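You operate a simulated robot arm through the tools that you are given. There is no shell and no other tool.

The job below is to be done with a simulated robot arm. You get a single attempt, and the scene is never put back.

## Task
Rinse the suds off the side plate and the wooden paddle.
Fine: both go back on the drainer; turn the tap off.

Only the result counts: the job must be done as asked and must still hold three seconds after the hand-in. Knocking over, shifting, dropping, spilling or breaking anything else fails it.

## Robot
A 7-joint arm with a two-finger parallel gripper, fixed in place. Base frame: the origin is on the floor under the middle of its stand, x ahead of it, y to its left, z up. Units: mm, rad, N and s.
With the tool pointing down near the work surface it reaches from about 480 to 920 mm from the base axis. Its first joint turns from -2.007 to 2.007 rad. Payload 3.91 kg.
The tool frame sits at the grasp point between the pads (the TCP): z along the fingers, y along the line on which they close. The tips reach 30 mm beyond it. The gripper opens to 110 mm. The fingers are 20 mm wide and 10 mm thick; the gripper's body (48 by 112 mm) begins 55 mm behind the TCP.
Orientation is that of the tool frame in the base frame, as a unit quaternion [x, y, z, w]. With the fingers straight down and closing along the base's y, the tool's x points along the base's -x, its y along +y and its z along -z.

## Interface
- The arm moves only by the tool nudge_tool. Its argument "commands" is one flat list of numbers, 6 for each row, row after row: the shift along the tool's x, y, z in mm, then the turn, a rotation vector about the tool's x, y, z in rad. In form: [dx, dy, dz, wx, wy, wz, dx, dy, dz, wx, wy, wz, ...]. A call has 1 to 20 rows; each row is the pose to reach, as a shift and turn from the pose commanded when the call began, along the tool's axes at that moment. "gripper" is the gripper command, from -1 (fully open) to 1 (shut), values between in proportion, set as the call begins (left out, the last holds). Each row takes 0.2 s and may step no farther than 50 mm and 0.15 rad from the row before; otherwise, or with a gripper value out of range, the whole call is refused. Where a pose cannot be reached the arm comes as near as it can. A force on the tool above 90 N (or 10 N above the force at the start of the call, whichever is more), or a blocked arm, ends the call early, and 0.2 s more pass. The fingers move at their own pace (about 153 mm/s each) and stop on an object; they squeeze with about 26 N. The grip force told is the motor's: it shows also when the fingers shut on nothing. Time passes only in rows, and 0.2 s behind the last, so rows that repeat a pose let the fingers close. The reply holds the time, the measured pose of the TCP, the force on the tool along the base axes, the opening and the grip force, in the units named above and with some noise, with the torque about the TCP (base axes, N m) and any sound that the robot's microphone picked up.
- Cameras (640 x 400 px; columns grow to the right, rows downward): "scene" is fixed at [220, -649.7, 1433.1]; the picture's right is [0.73, -0.69, 0.00], its down [-0.23, -0.25, -0.94] and it looks along [0.65, 0.68, -0.34] (base axes); focal length 376 px, centre (320, 200). "wrist" rides on the gripper at [72, 17, -103] in the tool frame; the picture's right is [-0.23, 0.97, 0.00], its down [-0.76, -0.18, -0.62] and it looks along [-0.61, -0.14, 0.78] (tool axes); focal length 222 px, centre (320, 200). There is no depth. A picture from a camera that has moved, and an enlarged one, comes with that camera's place and axes in the base frame and with its lens.
- capture(camera): a new picture of that camera. No time passes.
- raise_lower(by): slides the trunk up (or, below 0, down) by that many mm; the arm rides with it, the base frame stays. It gives what a move gives, with no picture.
- enlarge(camera, box): a new picture of the part [left, top, right, bottom] of that camera's present view, enlarged. No time passes.
- hand_in(): hands the job in; it is judged then, once.

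Places have to be worked out from the pictures, the camera data and where the tool is seen. Open the gripper and draw the arm clear of the work before you hand the job in, unless the task says otherwise.

The tools are called after "Call:" by a JSON object that holds its "fn" and its "kwargs". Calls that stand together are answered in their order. nudge_tool: Moves the arm, as the interface text tells. Its arguments: {"type":"object","properties":{"commands":{"type":"array","items":{"type":"number"}},"gripper":{"type":"number"}},"required":["commands"]} The other tools are called the same way: raise_lower (by) moves the trunk up or down; capture (camera) takes a picture; enlarge (camera, box) takes an enlarged picture of a part of a camera's view; hand_in () hands the job in.

At the start:

```text
clock: 0.0
tool_pos: [476.9, 62.9, 1222.0]
orientation: [0.0, 1.0, -0.001, 0.0]
contact_force: [0.3, -0.1, -0.7]
moment: [0.04, -0.04, 0.02]
finger_gap: 110.1
finger_force: 0.2
trunk travel left (down, up): [-750.0, 240.0]
```

scene: 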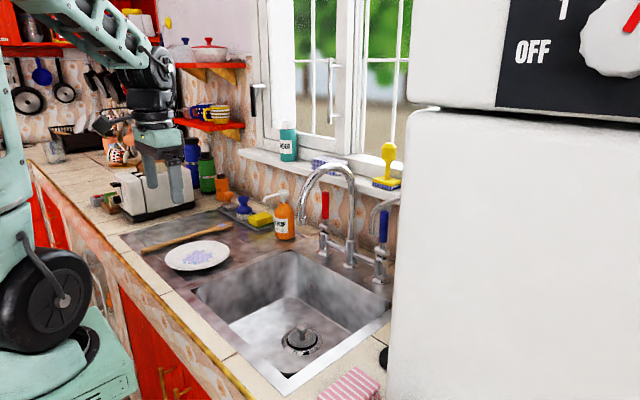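
wrist: 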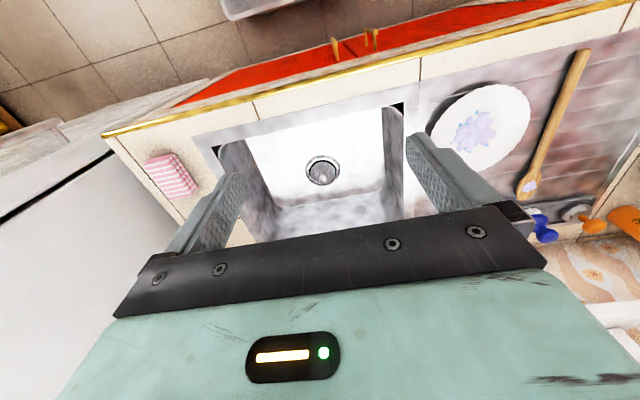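

The scene shows a sink, a plate and wooden paddle with suds on the drainer, and a tap with red and blue levers. I'll look closer at these before moving.

Call:
{"fn": "enlarge", "kwargs": {"camera": "scene", "box": [100, 150, 400, 400]}}

Call:
{"fn": "enlarge", "kwargs": {"camera": "scene", "box": [280, 140, 420, 300]}}

Call:
{"fn": "enlarge", "kwargs": {"camera": "wrist", "box": [390, 30, 640, 250]}}

Call:
{"fn": "enlarge", "kwargs": {"camera": "scene", "box": [110, 170, 310, 290]}}

```text
1.60 times, centred on (250, 275) of scene
camera zoom: at [220.0, -649.7, 1433.1], right [0.73, -0.69, 0.0], down [-0.23, -0.25, -0.94], along [0.65, 0.68, -0.34], focal length 602 px, centre (432, 80)
```

zoom: 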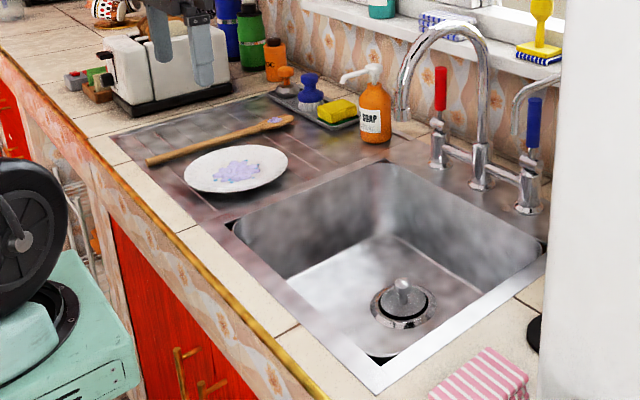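

```text
2.50 times, centred on (350, 220) of scene
camera zoom: at [220.0, -649.7, 1433.1], right [0.73, -0.69, 0.0], down [-0.23, -0.25, -0.94], along [0.65, 0.68, -0.34], focal length 940 px, centre (245, 150)
```

zoom: 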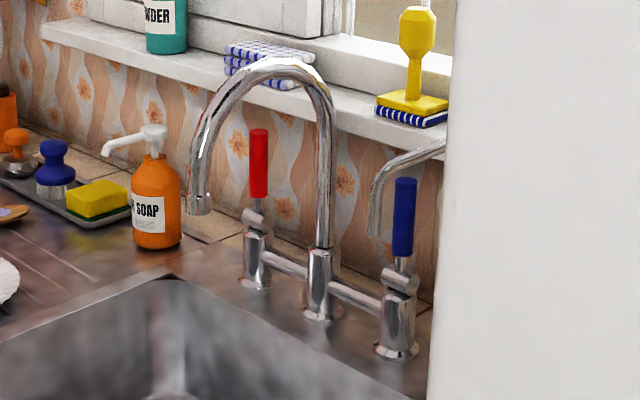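

```text
1.82 times, centred on (515, 140) of wrist
camera zoom: at [405.7, 80.0, 1324.5], right [0.23, 0.97, 0.0], down [0.76, -0.18, 0.62], along [0.61, -0.14, -0.78], focal length 404 px, centre (-34, 309)
```

zoom: 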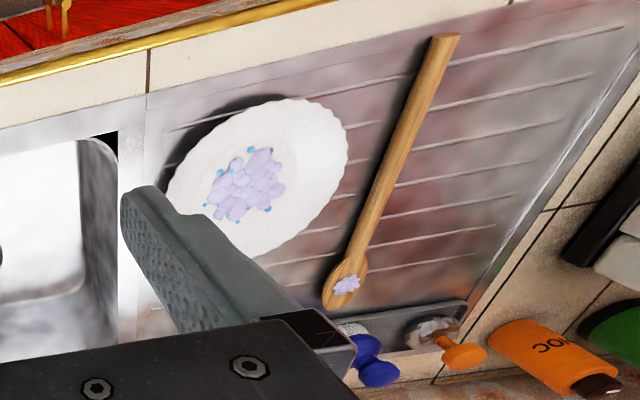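

```text
3.20 times, centred on (210, 230) of scene
camera zoom: at [220.0, -649.7, 1433.1], right [0.73, -0.69, 0.0], down [-0.23, -0.25, -0.94], along [0.65, 0.68, -0.34], focal length 1203 px, centre (672, 104)
```

zoom: 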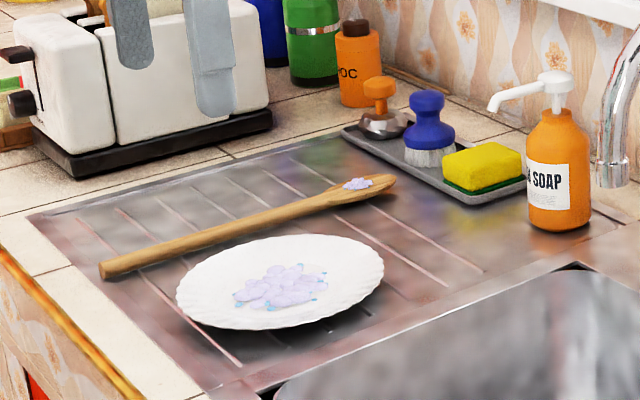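

I'm getting positions by triangulating the two pictures: drain about (767, 1, 710), plate about (650, 350, 877), paddle along y≈505. Next I need detail on the tap and levers, so I zoom in there.

Call:
{"fn": "enlarge", "kwargs": {"camera": "scene", "box": [310, 180, 350, 265]}}

Call:
{"fn": "enlarge", "kwargs": {"camera": "scene", "box": [350, 180, 410, 300]}}

Call:
{"fn": "enlarge", "kwargs": {"camera": "scene", "box": [150, 220, 250, 280]}}

Call:
{"fn": "enlarge", "kwargs": {"camera": "wrist", "box": [80, 60, 420, 270]}}

Call:
{"fn": "enlarge", "kwargs": {"camera": "scene", "box": [270, 310, 340, 370]}}

```text
4.71 times, centred on (330, 222) of scene
camera zoom: at [220.0, -649.7, 1433.1], right [0.73, -0.69, 0.0], down [-0.23, -0.25, -0.94], along [0.65, 0.68, -0.34], focal length 1770 px, centre (273, 94)
```

zoom: 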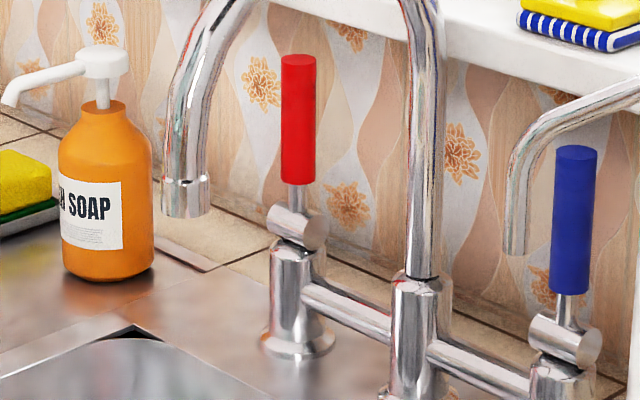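

```text
3.33 times, centred on (380, 240) of scene
camera zoom: at [220.0, -649.7, 1433.1], right [0.73, -0.69, 0.0], down [-0.23, -0.25, -0.94], along [0.65, 0.68, -0.34], focal length 1253 px, centre (120, 67)
```

zoom: 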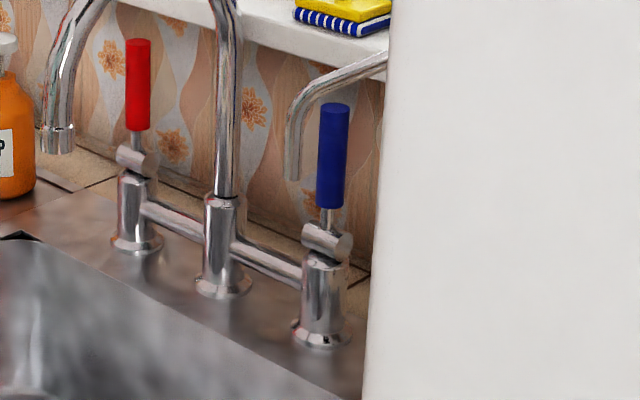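

```text
6.40 times, centred on (200, 250) of scene
camera zoom: at [220.0, -649.7, 1433.1], right [0.73, -0.69, 0.0], down [-0.23, -0.25, -0.94], along [0.65, 0.68, -0.34], focal length 2407 px, centre (1088, -120)
```

zoom: 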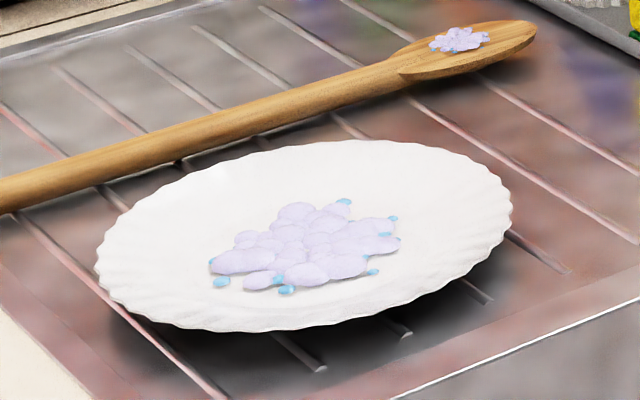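

```text
1.88 times, centred on (250, 165) of wrist
camera zoom: at [405.7, 80.0, 1324.5], right [0.23, 0.97, 0.0], down [0.76, -0.18, 0.62], along [0.61, -0.14, -0.78], focal length 418 px, centre (452, 266)
```

zoom: 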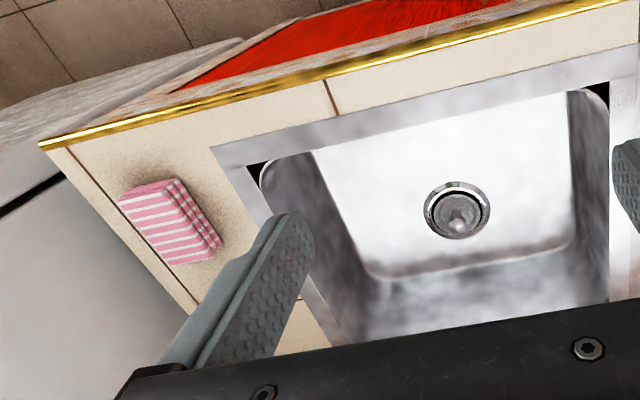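

```text
6.67 times, centred on (305, 340) of scene
camera zoom: at [220.0, -649.7, 1433.1], right [0.73, -0.69, 0.0], down [-0.23, -0.25, -0.94], along [0.65, 0.68, -0.34], focal length 2507 px, centre (420, -733)
```

zoom: 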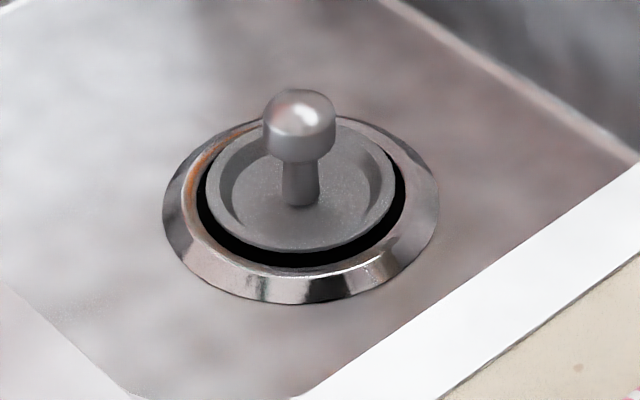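

Both levers stand upright on knuckles whose axis seems to run along y, and the spout end looks to be above the drain. I tilt the tool forward and move a little ahead so the wrist camera can view the tap and its surroundings.

Call:
{"fn": "nudge_tool", "kwargs": {"commands": [-20, 0, 0, 0, -0.145, 0, -40, 0, 0, 0, -0.29, 0, -60, 0, 0, 0, -0.435, 0, -80, 0, 0, 0, -0.58, 0, -100, 0, 0, 0, -0.725, 0, -120, 0, 0, 0, -0.87, 0], "gripper": -1}}

Call:
{"fn": "capture", "kwargs": {"camera": "wrist"}}

Call:
{"fn": "capture", "kwargs": {"camera": "scene"}}

```text
clock: 1.4
tool_pos: [596.9, 62.7, 1223.3]
orientation: [0.0, 0.907, 0.002, 0.422]
contact_force: [-0.5, 0.0, 0.4]
moment: [0.02, 0.0, 0.04]
finger_gap: 110.0
finger_force: 0.1
trunk travel left (down, up): [-750.0, 240.0]
```

```text
taken
camera wrist: at [472.0, 79.6, 1232.8], right [0.15, 0.97, 0.17], down [0.01, -0.18, 0.98], along [0.99, -0.14, -0.04], focal length 222 px, centre (320, 200)
```

wrist: 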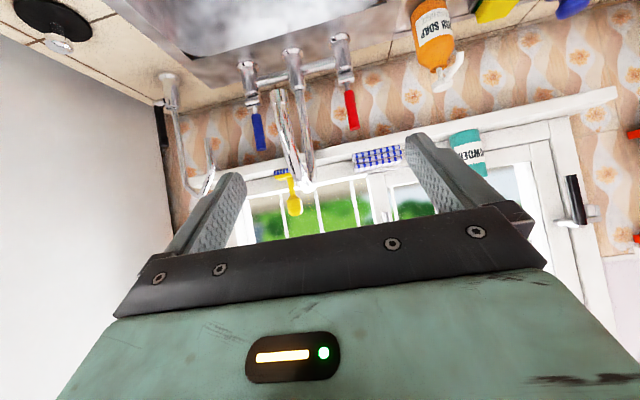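

```text
taken
```

scene: 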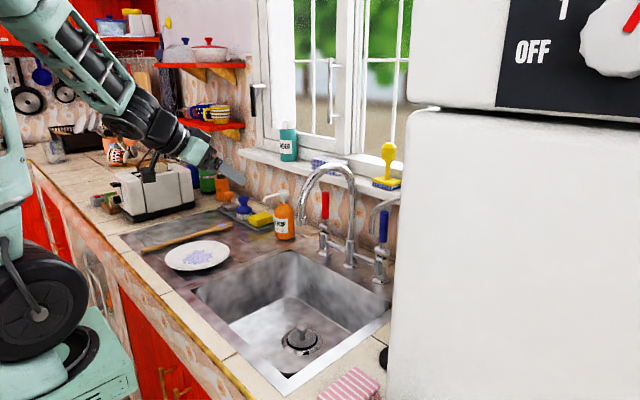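

The wrist view now shows the tap upside down, with the thin second spout well to the right of the blue lever near the corner. I zoom in to measure.

Call:
{"fn": "enlarge", "kwargs": {"camera": "wrist", "box": [140, 20, 400, 210]}}

Call:
{"fn": "enlarge", "kwargs": {"camera": "wrist", "box": [230, 30, 370, 190]}}

```text
2.11 times, centred on (270, 115) of wrist
camera zoom: at [472.0, 79.6, 1232.8], right [0.15, 0.97, 0.17], down [0.01, -0.18, 0.98], along [0.99, -0.14, -0.04], focal length 468 px, centre (425, 379)
```

zoom: 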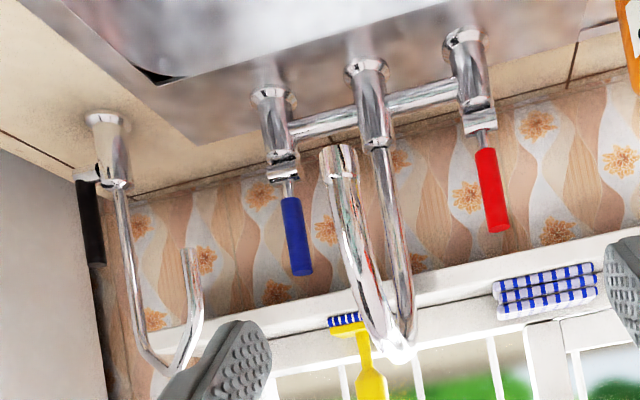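

```text
2.50 times, centred on (300, 110) of wrist
camera zoom: at [472.0, 79.6, 1232.8], right [0.15, 0.97, 0.17], down [0.01, -0.18, 0.98], along [0.99, -0.14, -0.04], focal length 555 px, centre (370, 425)
```

zoom: 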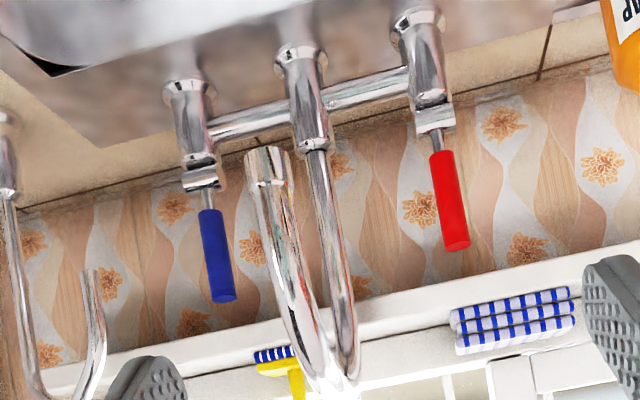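

The second tap is a separate one in the right corner with its own black lever, so I leave it alone. I put the blue lever top at about (958, -106, 1075), its pivot at z≈962, and the spout outlet at about (774, 5, 1060). I move toward the blue lever's y and stay back from it for a check.

Call:
{"fn": "nudge_tool", "kwargs": {"commands": [-19, -34, 26.6, 0, 0, 0, -38, -68, 53.2, 0, 0, 0, -57, -102, 80, 0, 0, 0, -76, -136, 106.5, 0, 0, 0, -95, -169, 133, 0, 0, 0]}}

Call:
{"fn": "capture", "kwargs": {"camera": "wrist"}}

Call:
{"fn": "capture", "kwargs": {"camera": "scene"}}

```text
clock: 2.6
tool_pos: [758.6, -101.7, 1207.8]
orientation: [-0.001, 0.907, 0.0, 0.422]
contact_force: [0.2, 0.6, 0.2]
moment: [-0.03, 0.0, 0.01]
finger_gap: 109.8
finger_force: 0.1
trunk travel left (down, up): [-750.0, 240.0]
```

```text
taken
camera wrist: at [634.5, -85.9, 1218.1], right [0.15, 0.97, 0.17], down [0.01, -0.18, 0.98], along [0.99, -0.14, -0.04], focal length 222 px, centre (320, 200)
```

wrist: 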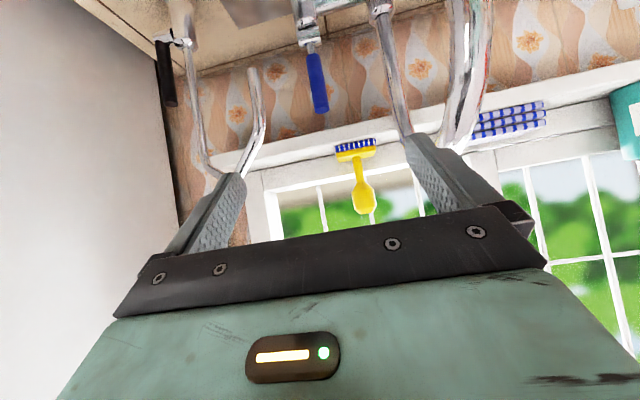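

```text
taken
```

scene: 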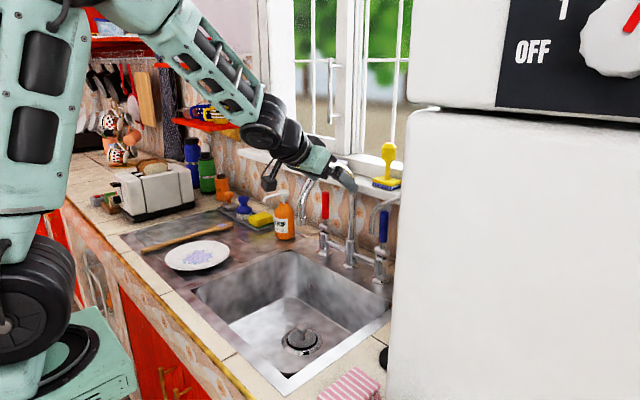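

The blue lever reads y≈-105 from this view, centred between the open fingers. I advance along the tool axis and stop about 60 mm short of it.

Call:
{"fn": "nudge_tool", "kwargs": {"commands": [0, 0, 40, 0, 0, 0, -1, 0, 80, 0, 0, 0, -2, 0, 120, 0, 0, 0, -3, 0, 160, 0, 0, 0, -4, 0, 195, 0, 0, 0, -4, 0, 195, 0, 0, 0]}}

Call:
{"fn": "capture", "kwargs": {"camera": "wrist"}}

Call:
{"fn": "enlarge", "kwargs": {"camera": "scene", "box": [220, 100, 420, 300]}}

```text
clock: 3.3
tool_pos: [823.3, -106.5, 1155.9]
orientation: [0.006, 0.905, -0.004, 0.425]
contact_force: [-110.0, 5.0, 56.7]
moment: [-3.57, 0.32, -7.05]
finger_gap: 108.8
finger_force: 0.0
trunk travel left (down, up): [-750.0, 240.0]
stopped in row 3: the force on the tool passed its limit at 163 N (the readings are from after the stop); the commanded pose is now the measured one
```

```text
taken
camera wrist: at [698.7, -86.7, 1164.8], right [0.16, 0.97, 0.17], down [0.0, -0.18, 0.98], along [0.99, -0.16, -0.03], focal length 222 px, centre (320, 200)
```

wrist: 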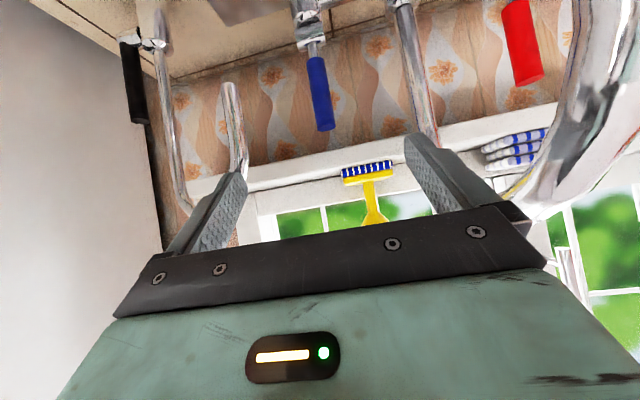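

```text
2.00 times, centred on (320, 200) of scene
camera zoom: at [220.0, -649.7, 1433.1], right [0.73, -0.69, 0.0], down [-0.23, -0.25, -0.94], along [0.65, 0.68, -0.34], focal length 752 px, centre (320, 200)
```

zoom: 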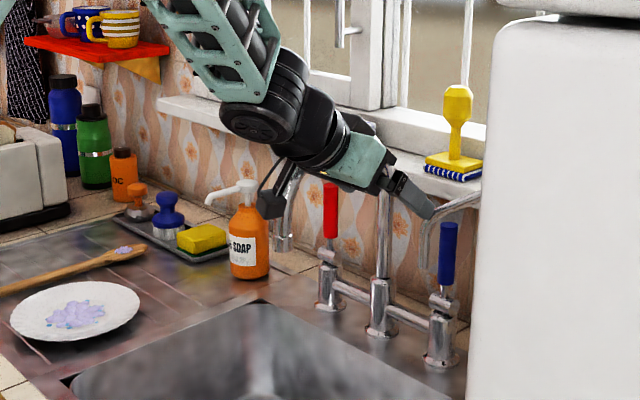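

The left finger hit the thin second spout; its tip works out at about (849, -160, 1068), which blocks the approach to the blue lever. I back straight off along the tool axis and check that spout, and I'll use the unobstructed red lever instead.

Call:
{"fn": "nudge_tool", "kwargs": {"commands": [0, 0, -25, 0, 0, 0, 0, 0, -60, 0, 0, 0, 0, 0, -100, 0, 0, 0, 0, 0, -130, 0, 0, 0]}}

Call:
{"fn": "capture", "kwargs": {"camera": "wrist"}}

Call:
{"fn": "enlarge", "kwargs": {"camera": "scene", "box": [350, 180, 410, 300]}}

```text
clock: 4.3
tool_pos: [734.4, -105.9, 1232.1]
orientation: [0.004, 0.907, -0.002, 0.422]
contact_force: [0.9, 0.4, 0.0]
moment: [0.03, -0.01, 0.05]
finger_gap: 109.9
finger_force: 0.1
trunk travel left (down, up): [-750.0, 240.0]
```

```text
taken
camera wrist: at [610.2, -87.3, 1242.5], right [0.16, 0.97, 0.17], down [0.01, -0.18, 0.98], along [0.99, -0.15, -0.04], focal length 222 px, centre (320, 200)
```

wrist: 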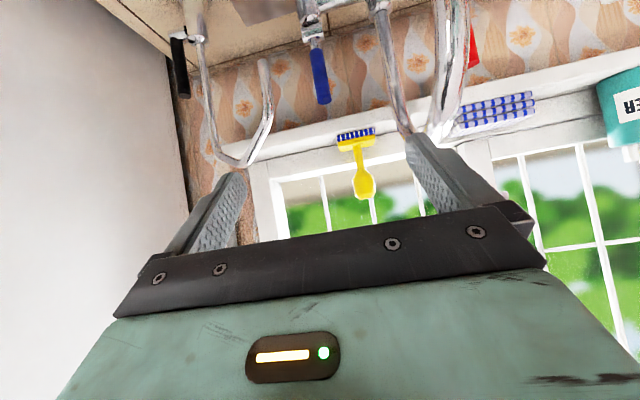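

```text
3.33 times, centred on (380, 240) of scene
camera zoom: at [220.0, -649.7, 1433.1], right [0.73, -0.69, 0.0], down [-0.23, -0.25, -0.94], along [0.65, 0.68, -0.34], focal length 1253 px, centre (120, 67)
```

zoom: 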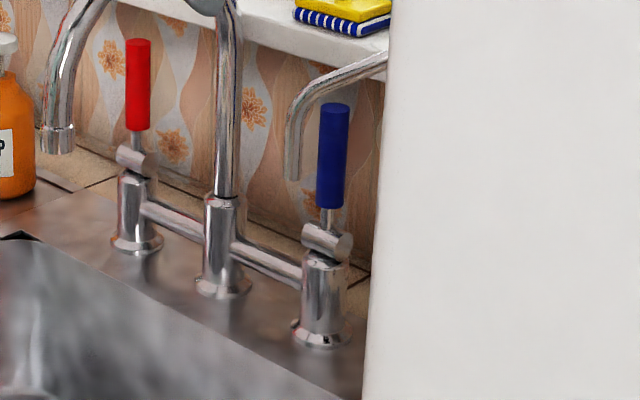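

The thin spout is at the same pixels as before, so it did not shift. I retreat clear of the main spout, cross over to the red lever's y≈110 and settle for a look.

Call:
{"fn": "nudge_tool", "kwargs": {"commands": [18, 0, -37, 0, 0, 0, 36, 0, -74, 0, 0, 0, 36, 45, -74, 0, 0, 0, 36, 90, -74, 0, 0, 0, 36, 135, -74, 0, 0, 0, 36, 180, -74, 0, 0, 0, 36, 217, -74, 0, 0, 0, 20, 217, -40, 0, 0, 0, 4, 217, 0, 0, 0, 0, 4, 217, 30, 0, 0, 0, 4, 217, 30, 0, 0, 0, 4, 217, 30, 0, 0, 0]}}

Call:
{"fn": "capture", "kwargs": {"camera": "wrist"}}

Call:
{"fn": "enlarge", "kwargs": {"camera": "wrist", "box": [180, 0, 460, 180]}}

```text
clock: 6.9
tool_pos: [729.8, 104.5, 1224.8]
orientation: [0.004, 0.907, -0.002, 0.421]
contact_force: [0.5, -0.7, 0.5]
moment: [0.02, -0.01, 0.01]
finger_gap: 109.7
finger_force: 0.1
out of reach, approached as far as the arm can: row 9, 10, 11, 12
trunk travel left (down, up): [-750.0, 240.0]
```

```text
taken
camera wrist: at [605.5, 121.7, 1235.1], right [0.16, 0.97, 0.17], down [0.01, -0.18, 0.98], along [0.99, -0.15, -0.04], focal length 222 px, centre (320, 200)
```

wrist: 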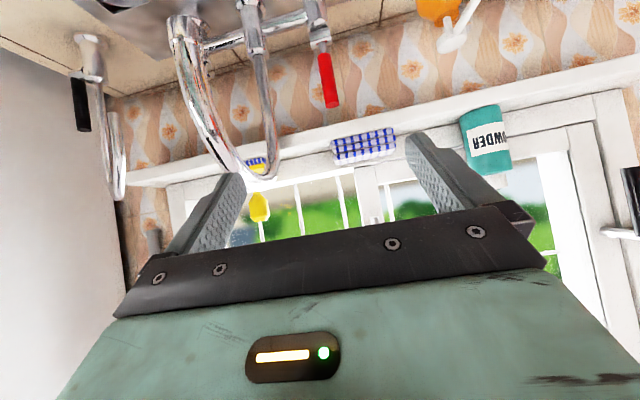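

```text
2.22 times, centred on (320, 90) of wrist
camera zoom: at [605.5, 121.7, 1235.1], right [0.16, 0.97, 0.17], down [0.01, -0.18, 0.98], along [0.99, -0.15, -0.04], focal length 494 px, centre (320, 444)
```

zoom: 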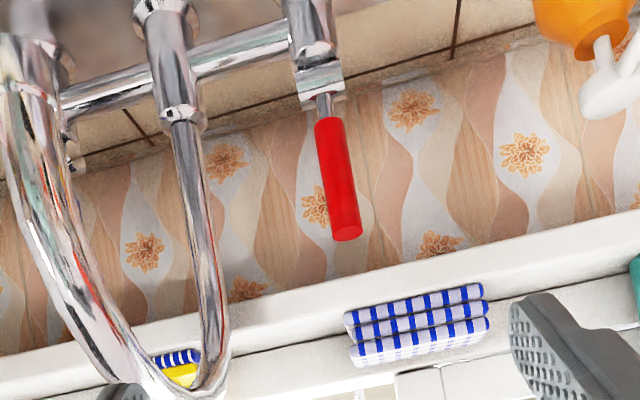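

The arm reported its reach limit near here, stopping at (730, 104, 1225). I look at the scene to see its configuration.

Call:
{"fn": "capture", "kwargs": {"camera": "scene"}}

```text
taken
```

scene: 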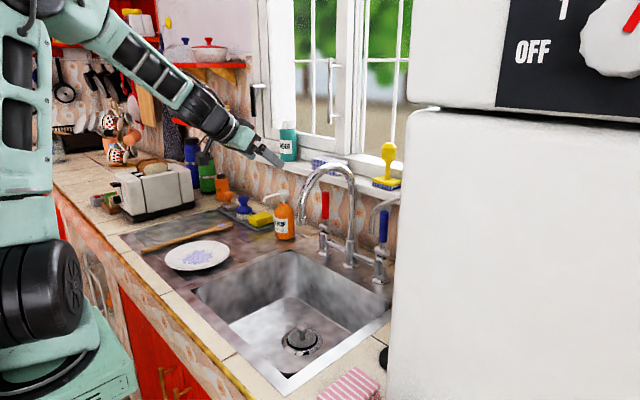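

Forearm and tool are almost in line, so the wrist is near a limit; a lower trunk would level the forearm. The space below the tool is clear (open basin, spout 100 mm to the side), so I lower the trunk by 150 mm.

Call:
{"fn": "raise_lower", "kwargs": {"by": -150}}

Call:
{"fn": "capture", "kwargs": {"camera": "wrist"}}

Call:
{"fn": "capture", "kwargs": {"camera": "scene"}}

```text
clock: 8.7
tool_pos: [731.3, 103.6, 1074.6]
orientation: [0.004, 0.906, -0.003, 0.422]
contact_force: [1.1, 0.5, 0.0]
moment: [0.01, 0.01, -0.01]
finger_gap: 110.3
finger_force: 0.1
trunk travel left (down, up): [-600.0, 390.0]
```

```text
taken
camera wrist: at [605.4, 121.8, 1085.1], right [0.16, 0.97, 0.17], down [0.01, -0.18, 0.98], along [0.99, -0.15, -0.04], focal length 222 px, centre (320, 200)
```

wrist: 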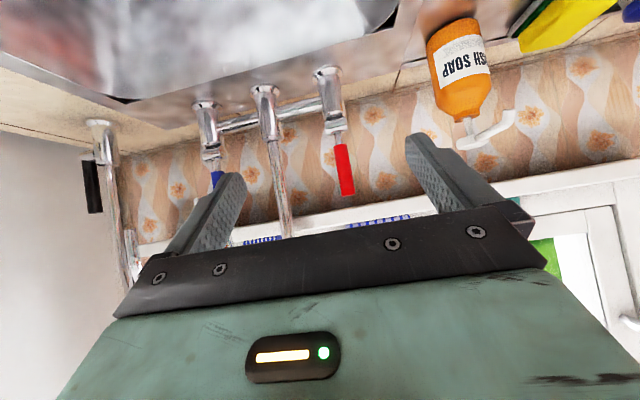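

```text
taken
```

scene: 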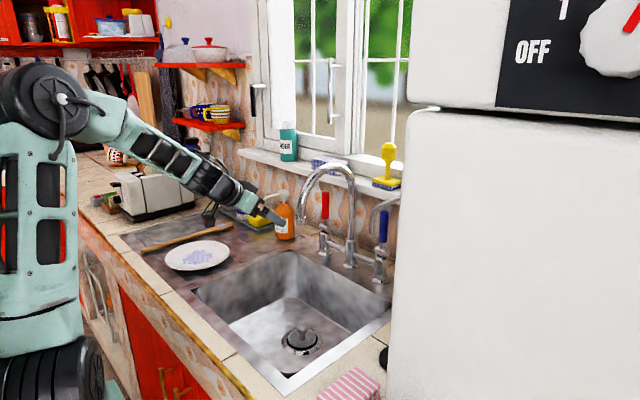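

From here the red lever is at y≈113, about 225 mm ahead, and the path is clear. I advance about 150 mm toward it with the gripper open and then re-check alignment.

Call:
{"fn": "nudge_tool", "kwargs": {"commands": [-21, 2, 32, 0, 0, 0, -42, 4, 63, 0, 0, 0, -62, 6, 95, 0, 0, 0, -83, 8, 126, 0, 0, 0, -83, 8, 126, 0, 0, 0]}}

Call:
{"fn": "capture", "kwargs": {"camera": "wrist"}}

Call:
{"fn": "enlarge", "kwargs": {"camera": "scene", "box": [220, 140, 420, 280]}}

```text
clock: 9.9
tool_pos: [754.4, 82.6, 1106.8]
orientation: [0.005, 0.907, -0.003, 0.422]
contact_force: [0.1, 0.4, -0.8]
moment: [0.02, 0.01, 0.02]
finger_gap: 110.0
finger_force: 0.1
out of reach, approached as far as the arm can: row 1, 2, 3, 4, 5
trunk travel left (down, up): [-600.0, 390.0]
```

```text
taken
camera wrist: at [629.3, 101.6, 1116.7], right [0.16, 0.97, 0.17], down [0.01, -0.18, 0.98], along [0.99, -0.15, -0.04], focal length 222 px, centre (320, 200)
```

wrist: 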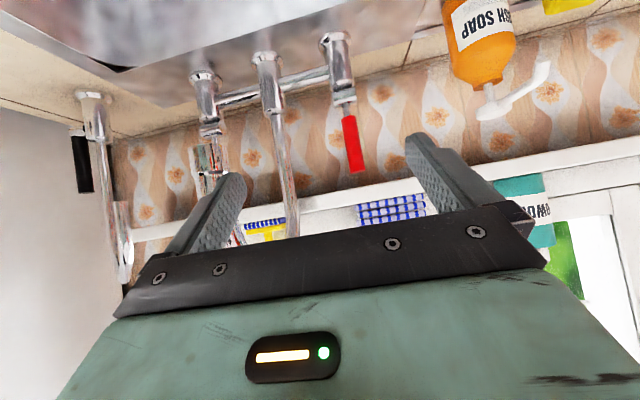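

```text
2.86 times, centred on (320, 210) of scene
camera zoom: at [220.0, -649.7, 1433.1], right [0.73, -0.69, 0.0], down [-0.23, -0.25, -0.94], along [0.65, 0.68, -0.34], focal length 1074 px, centre (320, 171)
```

zoom: 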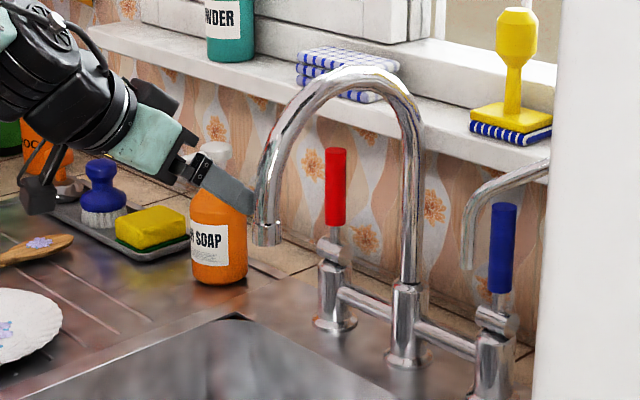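

The near-straight wrist is stuck, and the arm drifted so the -y finger is now beside the spout. I step away in +y and back, and read how the commanded pose is tracked.

Call:
{"fn": "nudge_tool", "kwargs": {"commands": [0, 40, -28, 0, 0, 0]}}

```text
clock: 10.3
tool_pos: [732.5, 124.7, 1124.8]
orientation: [0.005, 0.907, -0.003, 0.421]
contact_force: [0.0, -0.6, -0.3]
moment: [0.02, 0.01, 0.06]
finger_gap: 110.0
finger_force: 0.0
trunk travel left (down, up): [-600.0, 390.0]
```

The commanded pose follows the measured one. I make the tool more upright (about 29° from vertical) so the wrist is clearly bent, backing off slightly.

Call:
{"fn": "nudge_tool", "kwargs": {"commands": [10, -3, -5, 0, 0.12, 0, 20, -6, -10, 0, 0.24, 0, 32, -10, -15, 0, 0.37, 0, 32, -10, -15, 0, 0.37, 0]}}

Call:
{"fn": "capture", "kwargs": {"camera": "scene"}}

Call:
{"fn": "capture", "kwargs": {"camera": "wrist"}}

```text
clock: 11.3
tool_pos: [701.6, 115.4, 1111.9]
orientation: [0.003, 0.969, -0.001, 0.247]
contact_force: [-0.2, -0.3, 0.5]
moment: [0.02, 0.01, 0.0]
finger_gap: 110.3
finger_force: 0.1
trunk travel left (down, up): [-600.0, 390.0]
```

```text
taken
```

scene: 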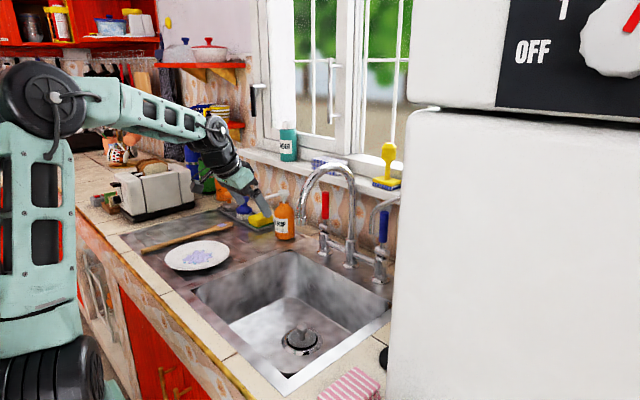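

```text
taken
camera wrist: at [589.1, 132.5, 1165.9], right [0.21, 0.97, 0.11], down [0.37, -0.18, 0.91], along [0.91, -0.15, -0.4], focal length 222 px, centre (320, 200)
```

wrist: 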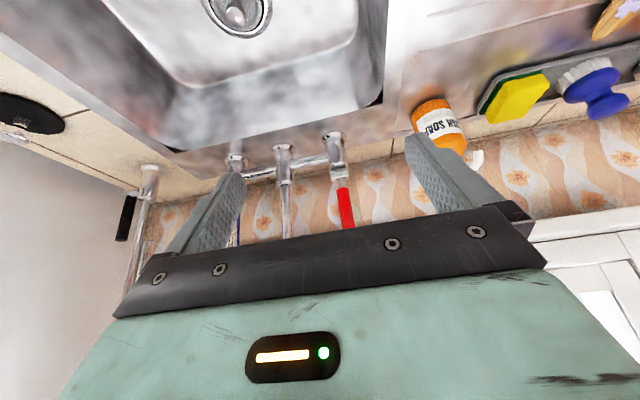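

The wrist now bends freely and the red lever sits between the fingers in the view. I advance to about 75 mm short of it.

Call:
{"fn": "nudge_tool", "kwargs": {"commands": [-32.7, -1, 33.2, 0, 0, 0, -65.4, -2, 66.4, 0, 0, 0, -98, -3, 99.6, 0, 0, 0, -130.8, -3, 132.8, 0, 0, 0, -130.8, -3, 132.8, 0, 0, 0]}}

Call:
{"fn": "capture", "kwargs": {"camera": "wrist"}}

Call:
{"fn": "enlarge", "kwargs": {"camera": "scene", "box": [220, 100, 420, 280]}}

```text
clock: 12.5
tool_pos: [716.4, 80.1, 1109.6]
orientation: [0.004, 0.969, -0.002, 0.248]
contact_force: [-0.8, -0.7, -0.1]
moment: [0.0, 0.01, 0.05]
finger_gap: 110.0
finger_force: 0.1
out of reach, approached as far as the arm can: row 1, 2, 3, 4, 5
trunk travel left (down, up): [-600.0, 390.0]
```

```text
taken
camera wrist: at [603.9, 98.1, 1164.6], right [0.21, 0.97, 0.11], down [0.37, -0.18, 0.91], along [0.91, -0.15, -0.39], focal length 222 px, centre (320, 200)
```

wrist: 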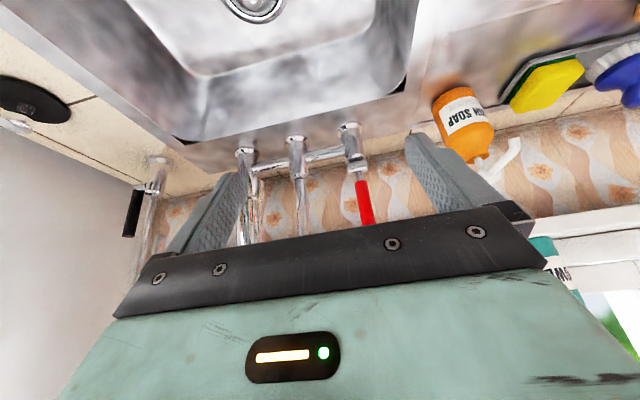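

```text
2.22 times, centred on (320, 190) of scene
camera zoom: at [220.0, -649.7, 1433.1], right [0.73, -0.69, 0.0], down [-0.23, -0.25, -0.94], along [0.65, 0.68, -0.34], focal length 836 px, centre (320, 222)
```

zoom: 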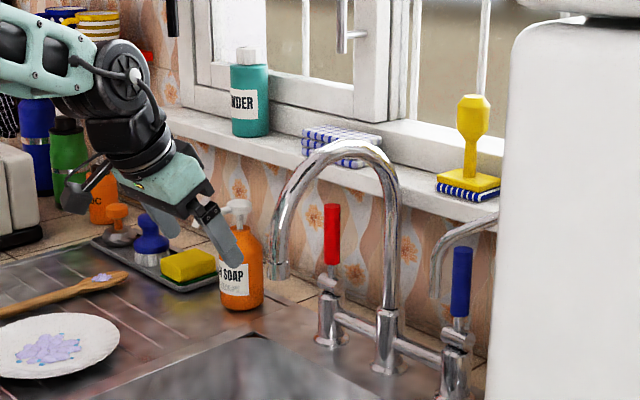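

The arm is being limited even though the distance is short, and the drift toward -y suggests one of the roll joints is saturated. I step back and yaw the tool toward the arm's own heading to relieve it.

Call:
{"fn": "nudge_tool", "kwargs": {"commands": [11, 18, -6, 0, 0, 0, 23, 37, -12, 0, 0, 0, 23, 37, -12, -0.048, 0, -0.088, 23, 37, -12, -0.096, 0, -0.176, 23, 37, -12, -0.096, 0, -0.176]}}

Call:
{"fn": "capture", "kwargs": {"camera": "scene"}}

```text
clock: 13.7
tool_pos: [691.3, 117.4, 1106.1]
orientation: [-0.092, 0.964, 0.023, 0.246]
contact_force: [0.1, -0.7, 0.0]
moment: [0.0, 0.0, 0.0]
finger_gap: 109.9
finger_force: 0.2
trunk travel left (down, up): [-600.0, 390.0]
```

```text
taken
```

scene: 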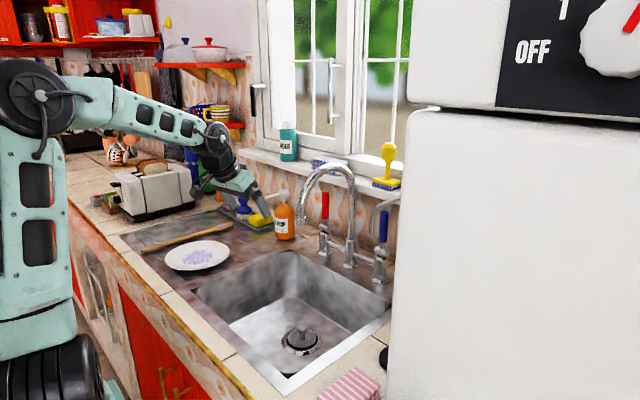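

Yaw worked without a limit. I test a small forward step in this posture.

Call:
{"fn": "nudge_tool", "kwargs": {"commands": [-23.4, -5.8, 18.5, 0, 0, 0, -46.8, -11.7, 36.9, 0, 0, 0, -46.8, -11.7, 36.9, 0, 0, 0]}}

```text
clock: 14.5
tool_pos: [710.1, 111.5, 1106.1]
orientation: [-0.093, 0.964, 0.024, 0.247]
contact_force: [-0.1, -0.6, -0.4]
moment: [0.01, 0.01, -0.01]
finger_gap: 109.8
finger_force: 0.1
out of reach, approached as far as the arm can: row 1, 2, 3
trunk travel left (down, up): [-600.0, 390.0]
```

Still limited at a radius of about 720 mm. I test whether moving down is possible from here, to learn which direction is restricted.

Call:
{"fn": "nudge_tool", "kwargs": {"commands": [24, 0, 44, 0, 0, 0, 24, 0, 44, 0, 0, 0]}}

```text
refused: row 1 steps farther than a row can; nothing moved
```

The step was just over the limit; I repeat it slightly smaller.

Call:
{"fn": "nudge_tool", "kwargs": {"commands": [21.5, 0, 39.5, 0, 0, 0, 21.5, 0, 39.5, 0, 0, 0]}}

```text
clock: 15.1
tool_pos: [695.9, 108.6, 1066.4]
orientation: [-0.092, 0.964, 0.024, 0.247]
contact_force: [0.6, 0.0, 0.1]
moment: [-0.01, 0.03, 0.0]
finger_gap: 110.0
finger_force: 0.1
out of reach, approached as far as the arm can: row 1, 2
trunk travel left (down, up): [-600.0, 390.0]
```

The restriction traces an arc about the elbow, so it looks like a posture lock and not true distance. I retract toward the starting area with the tool pointing straight down to reset the posture.

Call:
{"fn": "nudge_tool", "kwargs": {"commands": [17.4, -6.7, -22, 0.0122, 0.1254, 0.0467, 34.8, -13.4, -44, 0.0244, 0.2508, 0.0934, 52.2, -20, -66, 0.0365, 0.376, 0.14, 69.6, -26.8, -88, 0.0487, 0.5015, 0.1868, 69.6, -26.8, -88, 0.0487, 0.5015, 0.1868]}}

Call:
{"fn": "capture", "kwargs": {"camera": "scene"}}

```text
clock: 16.3
tool_pos: [598.8, 62.1, 1111.5]
orientation: [0.0, 1.0, 0.0, -0.001]
contact_force: [-0.2, 0.6, 0.9]
moment: [-0.02, 0.03, 0.01]
finger_gap: 110.1
finger_force: 0.0
trunk travel left (down, up): [-600.0, 390.0]
```

```text
taken
```

scene: 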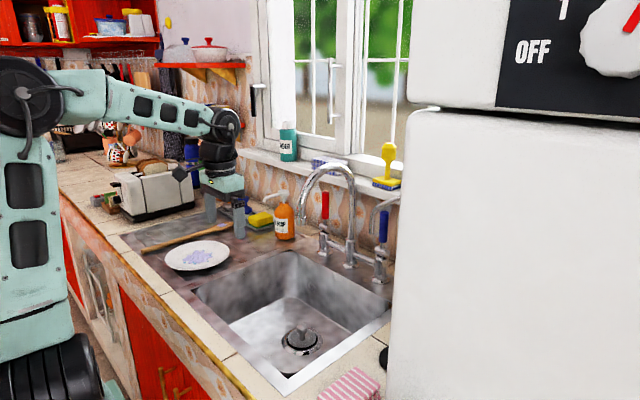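

Tool is straight down at (599, 62, 1111). I test extending forward from this posture.

Call:
{"fn": "nudge_tool", "kwargs": {"commands": [-45, 0, 0, 0, 0, 0, -90, 0, 0, 0, 0, 0, -90, 0, 0, 0, 0, 0]}}

```text
clock: 17.1
tool_pos: [630.2, 54.9, 1118.5]
orientation: [0.001, 1.0, -0.001, -0.001]
contact_force: [-0.2, -0.4, -0.9]
moment: [-0.03, -0.02, -0.03]
finger_gap: 110.0
finger_force: 0.1
out of reach, approached as far as the arm can: row 1, 2, 3
trunk travel left (down, up): [-600.0, 390.0]
```

Limited again at a wrist radius of about 630 mm, which fits an arm stuck near its vertical upper-arm singularity. I swing back to y≈-100, where it extended fine before, and test forward motion there.

Call:
{"fn": "nudge_tool", "kwargs": {"commands": [10, -40, 0, 0, 0, 0, 20, -80, 0, 0, 0, 0, 20, -120, 0, 0, 0, 0, 20, -155, 0, 0, 0, 0, 0, -155, 0, 0, 0, 0, -30, -155, 0, 0, 0, 0, -60, -155, 0, 0, 0, 0, -60, -155, 0, 0, 0, 0]}}

Call:
{"fn": "capture", "kwargs": {"camera": "scene"}}

```text
clock: 18.9
tool_pos: [630.8, -87.6, 1123.7]
orientation: [0.0, 1.0, -0.001, -0.001]
contact_force: [0.6, 0.1, -0.5]
moment: [0.02, -0.03, -0.01]
finger_gap: 110.0
finger_force: 0.0
out of reach, approached as far as the arm can: row 5, 6, 7, 8
trunk travel left (down, up): [-600.0, 390.0]
```

```text
taken
```

scene: 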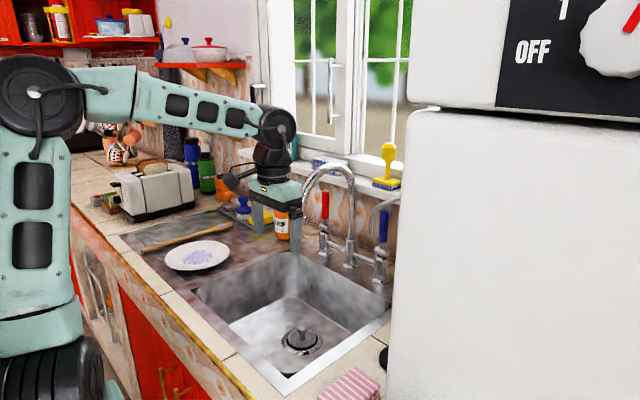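

The limit is the same on this side, so the arm's posture seems locked since the collision. I go back to the exact start pose and trunk height, so I can compare the arm's shape with the first picture.

Call:
{"fn": "nudge_tool", "kwargs": {"commands": [40, 20, 0, 0, 0, 0, 80, 40, 0, 0, 0, 0, 120, 70, 0, 0, 0, 0, 150, 110, 0, 0, 0, 0, 154, 151, 0, 0, 0, 0, 154, 151, 50, 0, 0, 0, 154, 151, 50, 0, 0, 0]}}

Call:
{"fn": "raise_lower", "kwargs": {"by": 150}}

Call:
{"fn": "capture", "kwargs": {"camera": "scene"}}

```text
clock: 20.5
tool_pos: [476.8, 60.8, 1076.0]
orientation: [0.001, 1.0, 0.0, -0.001]
contact_force: [0.3, 0.3, -0.6]
moment: [-0.01, 0.02, -0.01]
finger_gap: 109.9
finger_force: 0.0
trunk travel left (down, up): [-600.0, 390.0]
```

```text
clock: 22.2
tool_pos: [477.2, 60.4, 1227.6]
orientation: [0.0, 1.0, 0.0, -0.002]
contact_force: [-0.1, -0.2, 0.9]
moment: [0.02, 0.04, -0.05]
finger_gap: 109.9
finger_force: 0.1
trunk travel left (down, up): [-750.0, 240.0]
```

```text
taken
```

scene: 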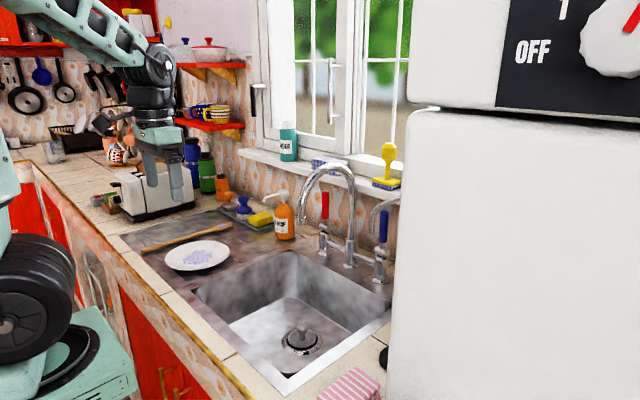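

Comparing with the first picture, the shoulder wheel is turned well round. So joint 1 has swung to roughly -50° and the elbow sits off to the left, which explains the lock. I zoom in on the shoulder, then move diagonally (+x, -y) so the upper arm passes through vertical in its own plane.

Call:
{"fn": "enlarge", "kwargs": {"camera": "scene", "box": [0, 200, 160, 400]}}

Call:
{"fn": "nudge_tool", "kwargs": {"commands": [-13, -15, 0, 0, 0, 0, -26, -31, 0, 0, 0, 0, -38, -46, 0, 0, 0, 0, -51, -62, 0, 0, 0, 0, -64, -77, 0, 0, 0, 0, -77, -92, 0, 0, 0, 0, -90, -108, 0, 0, 0, 0, -90, -108, 0, 0, 0, 0]}}

Call:
{"fn": "enlarge", "kwargs": {"camera": "scene", "box": [0, 200, 160, 400]}}

Call:
{"fn": "capture", "kwargs": {"camera": "scene"}}

```text
2.00 times, centred on (80, 300) of scene
camera zoom: at [220.0, -649.7, 1433.1], right [0.73, -0.69, 0.0], down [-0.23, -0.25, -0.94], along [0.65, 0.68, -0.34], focal length 752 px, centre (800, 0)
```

zoom: 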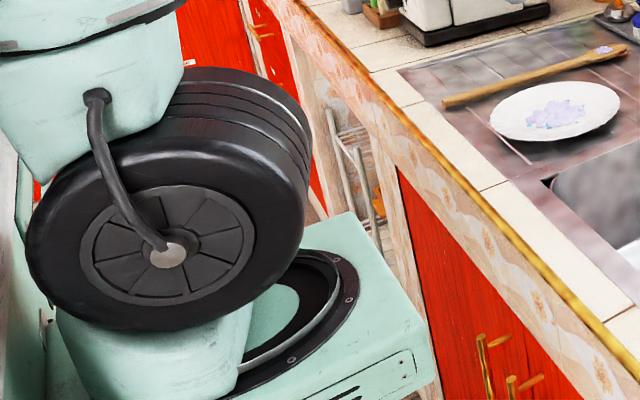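

```text
clock: 24.0
tool_pos: [567.0, -49.0, 1226.9]
orientation: [0.0, 1.0, -0.001, -0.001]
contact_force: [0.5, 1.4, -0.2]
moment: [0.0, -0.02, -0.01]
finger_gap: 109.8
finger_force: 0.0
trunk travel left (down, up): [-750.0, 240.0]
```

```text
2.00 times, centred on (80, 300) of scene
camera zoom: at [220.0, -649.7, 1433.1], right [0.73, -0.69, 0.0], down [-0.23, -0.25, -0.94], along [0.65, 0.68, -0.34], focal length 752 px, centre (800, 0)
```

zoom: 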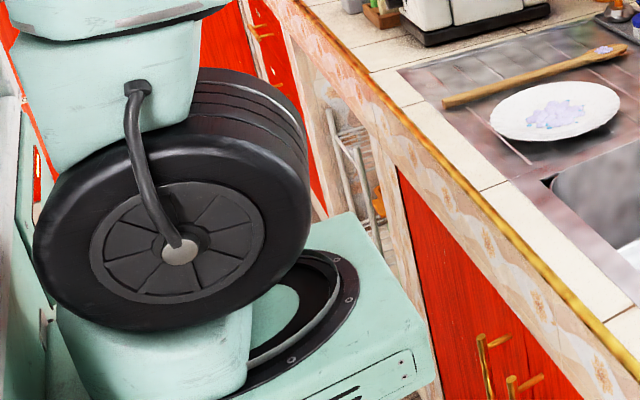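

```text
taken
```

scene: 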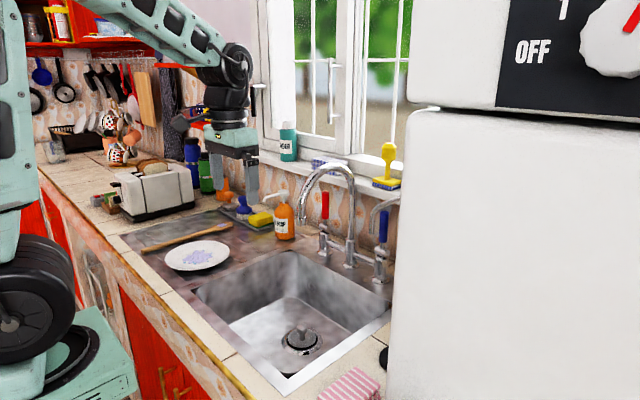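

The diagonal move reduced the backward lean by turning joint 2 in its own plane, as intended. I continue the same diagonal through vertical, then go straight forward.

Call:
{"fn": "nudge_tool", "kwargs": {"commands": [-13, -15, 0, 0, 0, 0, -26, -31, 0, 0, 0, 0, -38, -46, 0, 0, 0, 0, -51, -62, 0, 0, 0, 0, -64, -77, 0, 0, 0, 0, -77, -92, 0, 0, 0, 0, -90, -108, 0, 0, 0, 0, -105, -115, 0, 0, 0, 0, -105, -115, 0, 0, 0, 0]}}

Call:
{"fn": "enlarge", "kwargs": {"camera": "scene", "box": [0, 200, 160, 400]}}

Call:
{"fn": "capture", "kwargs": {"camera": "scene"}}

```text
clock: 26.0
tool_pos: [670.6, -161.8, 1227.4]
orientation: [0.0, 1.0, 0.0, -0.001]
contact_force: [-0.3, 1.0, -0.2]
moment: [0.03, -0.01, 0.01]
finger_gap: 110.1
finger_force: 0.0
trunk travel left (down, up): [-750.0, 240.0]
```

```text
2.00 times, centred on (80, 300) of scene
camera zoom: at [220.0, -649.7, 1433.1], right [0.73, -0.69, 0.0], down [-0.23, -0.25, -0.94], along [0.65, 0.68, -0.34], focal length 752 px, centre (800, 0)
```

zoom: 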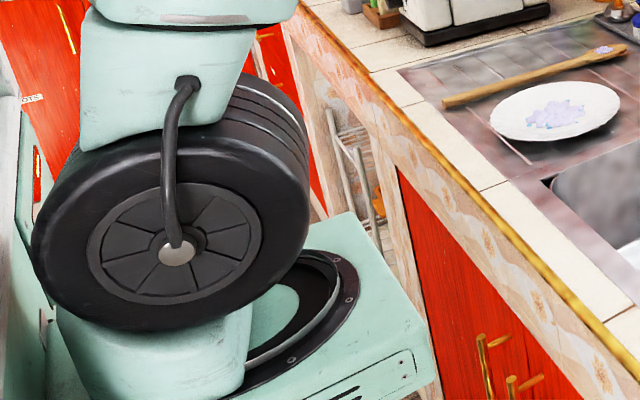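

```text
taken
```

scene: 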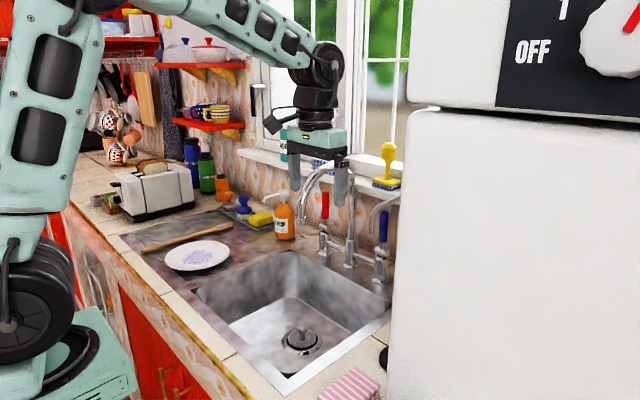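

The upper arm now leans forward past vertical and the tool reached (671, -162, 1227) with no limit. I rise slightly and swing across to y≈112, staying in front of and above the spout.

Call:
{"fn": "nudge_tool", "kwargs": {"commands": [-30, 10, -28, 0, 0, 0, -60, 45, -28, 0, 0, 0, -60, 85, -28, 0, 0, 0, -60, 125, -28, 0, 0, 0, -60, 165, -28, 0, 0, 0, -60, 205, -28, 0, 0, 0, -60, 245, -28, 0, 0, 0, -60, 274, -28, 0, 0, 0, -60, 274, -28, 0, 0, 0]}}

Call:
{"fn": "enlarge", "kwargs": {"camera": "scene", "box": [0, 200, 160, 400]}}

Call:
{"fn": "capture", "kwargs": {"camera": "scene"}}

```text
clock: 28.0
tool_pos: [731.8, 112.2, 1252.4]
orientation: [-0.001, 1.0, 0.0, -0.001]
contact_force: [0.0, -0.1, 0.2]
moment: [-0.01, -0.01, 0.03]
finger_gap: 109.9
finger_force: 0.0
trunk travel left (down, up): [-750.0, 240.0]
```

```text
2.00 times, centred on (80, 300) of scene
camera zoom: at [220.0, -649.7, 1433.1], right [0.73, -0.69, 0.0], down [-0.23, -0.25, -0.94], along [0.65, 0.68, -0.34], focal length 752 px, centre (800, 0)
```

zoom: 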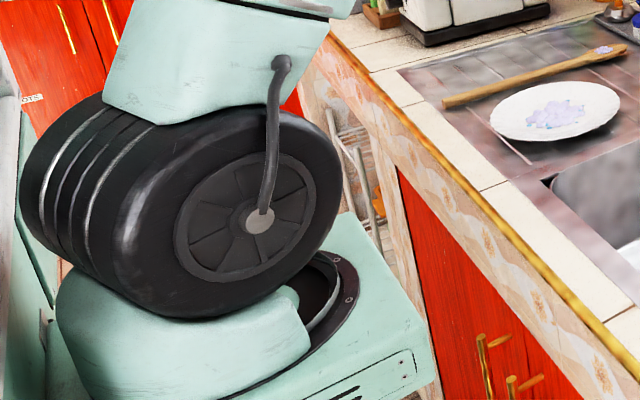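

```text
taken
```

scene: 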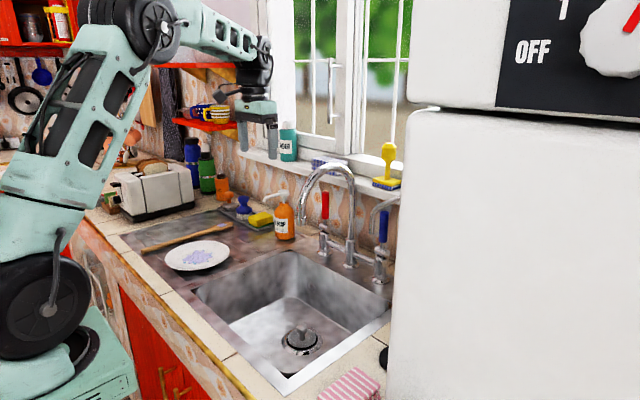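

The arm is back in a good posture with joint 1 pointing forward, and the tool is at (732, 112, 1252). I tilt it 30° forward and come down in front of the red lever.

Call:
{"fn": "nudge_tool", "kwargs": {"commands": [-15, 0, 18, 0, -0.13, 0, -30, 0, 36, 0, -0.26, 0, -45, 0, 54, 0, -0.39, 0, -60, 0, 72, 0, -0.52, 0, -90, 0, 110, 0, -0.52, 0, -118, 0, 145, 0, -0.52, 0, -118, 0, 145, 0, -0.52, 0]}}

Call:
{"fn": "capture", "kwargs": {"camera": "wrist"}}

Call:
{"fn": "enlarge", "kwargs": {"camera": "scene", "box": [200, 90, 420, 280]}}

```text
clock: 29.6
tool_pos: [849.7, 111.9, 1109.0]
orientation: [-0.001, 0.967, -0.001, 0.256]
contact_force: [0.1, -0.2, -0.6]
moment: [0.0, 0.02, -0.02]
finger_gap: 110.1
finger_force: 0.2
trunk travel left (down, up): [-750.0, 240.0]
```

```text
taken
camera wrist: at [738.0, 128.6, 1161.4], right [0.2, 0.97, 0.11], down [0.35, -0.18, 0.92], along [0.91, -0.14, -0.38], focal length 222 px, centre (320, 200)
```

wrist: 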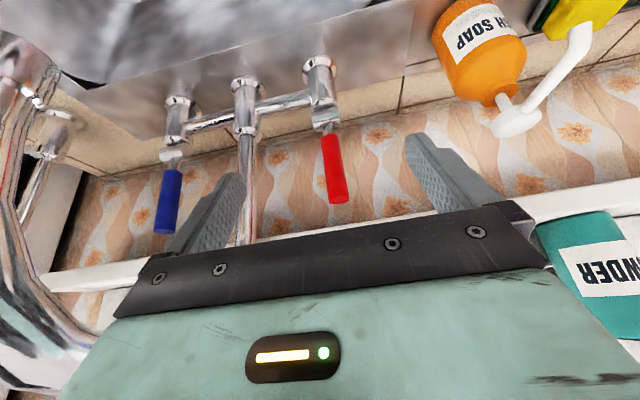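

```text
2.11 times, centred on (310, 185) of scene
camera zoom: at [220.0, -649.7, 1433.1], right [0.73, -0.69, 0.0], down [-0.23, -0.25, -0.94], along [0.65, 0.68, -0.34], focal length 792 px, centre (341, 232)
```

zoom: 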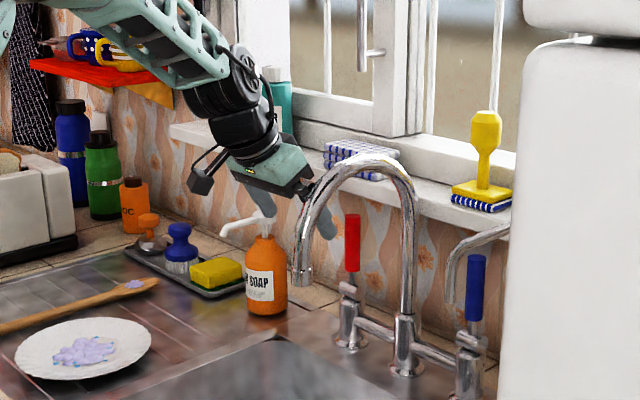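

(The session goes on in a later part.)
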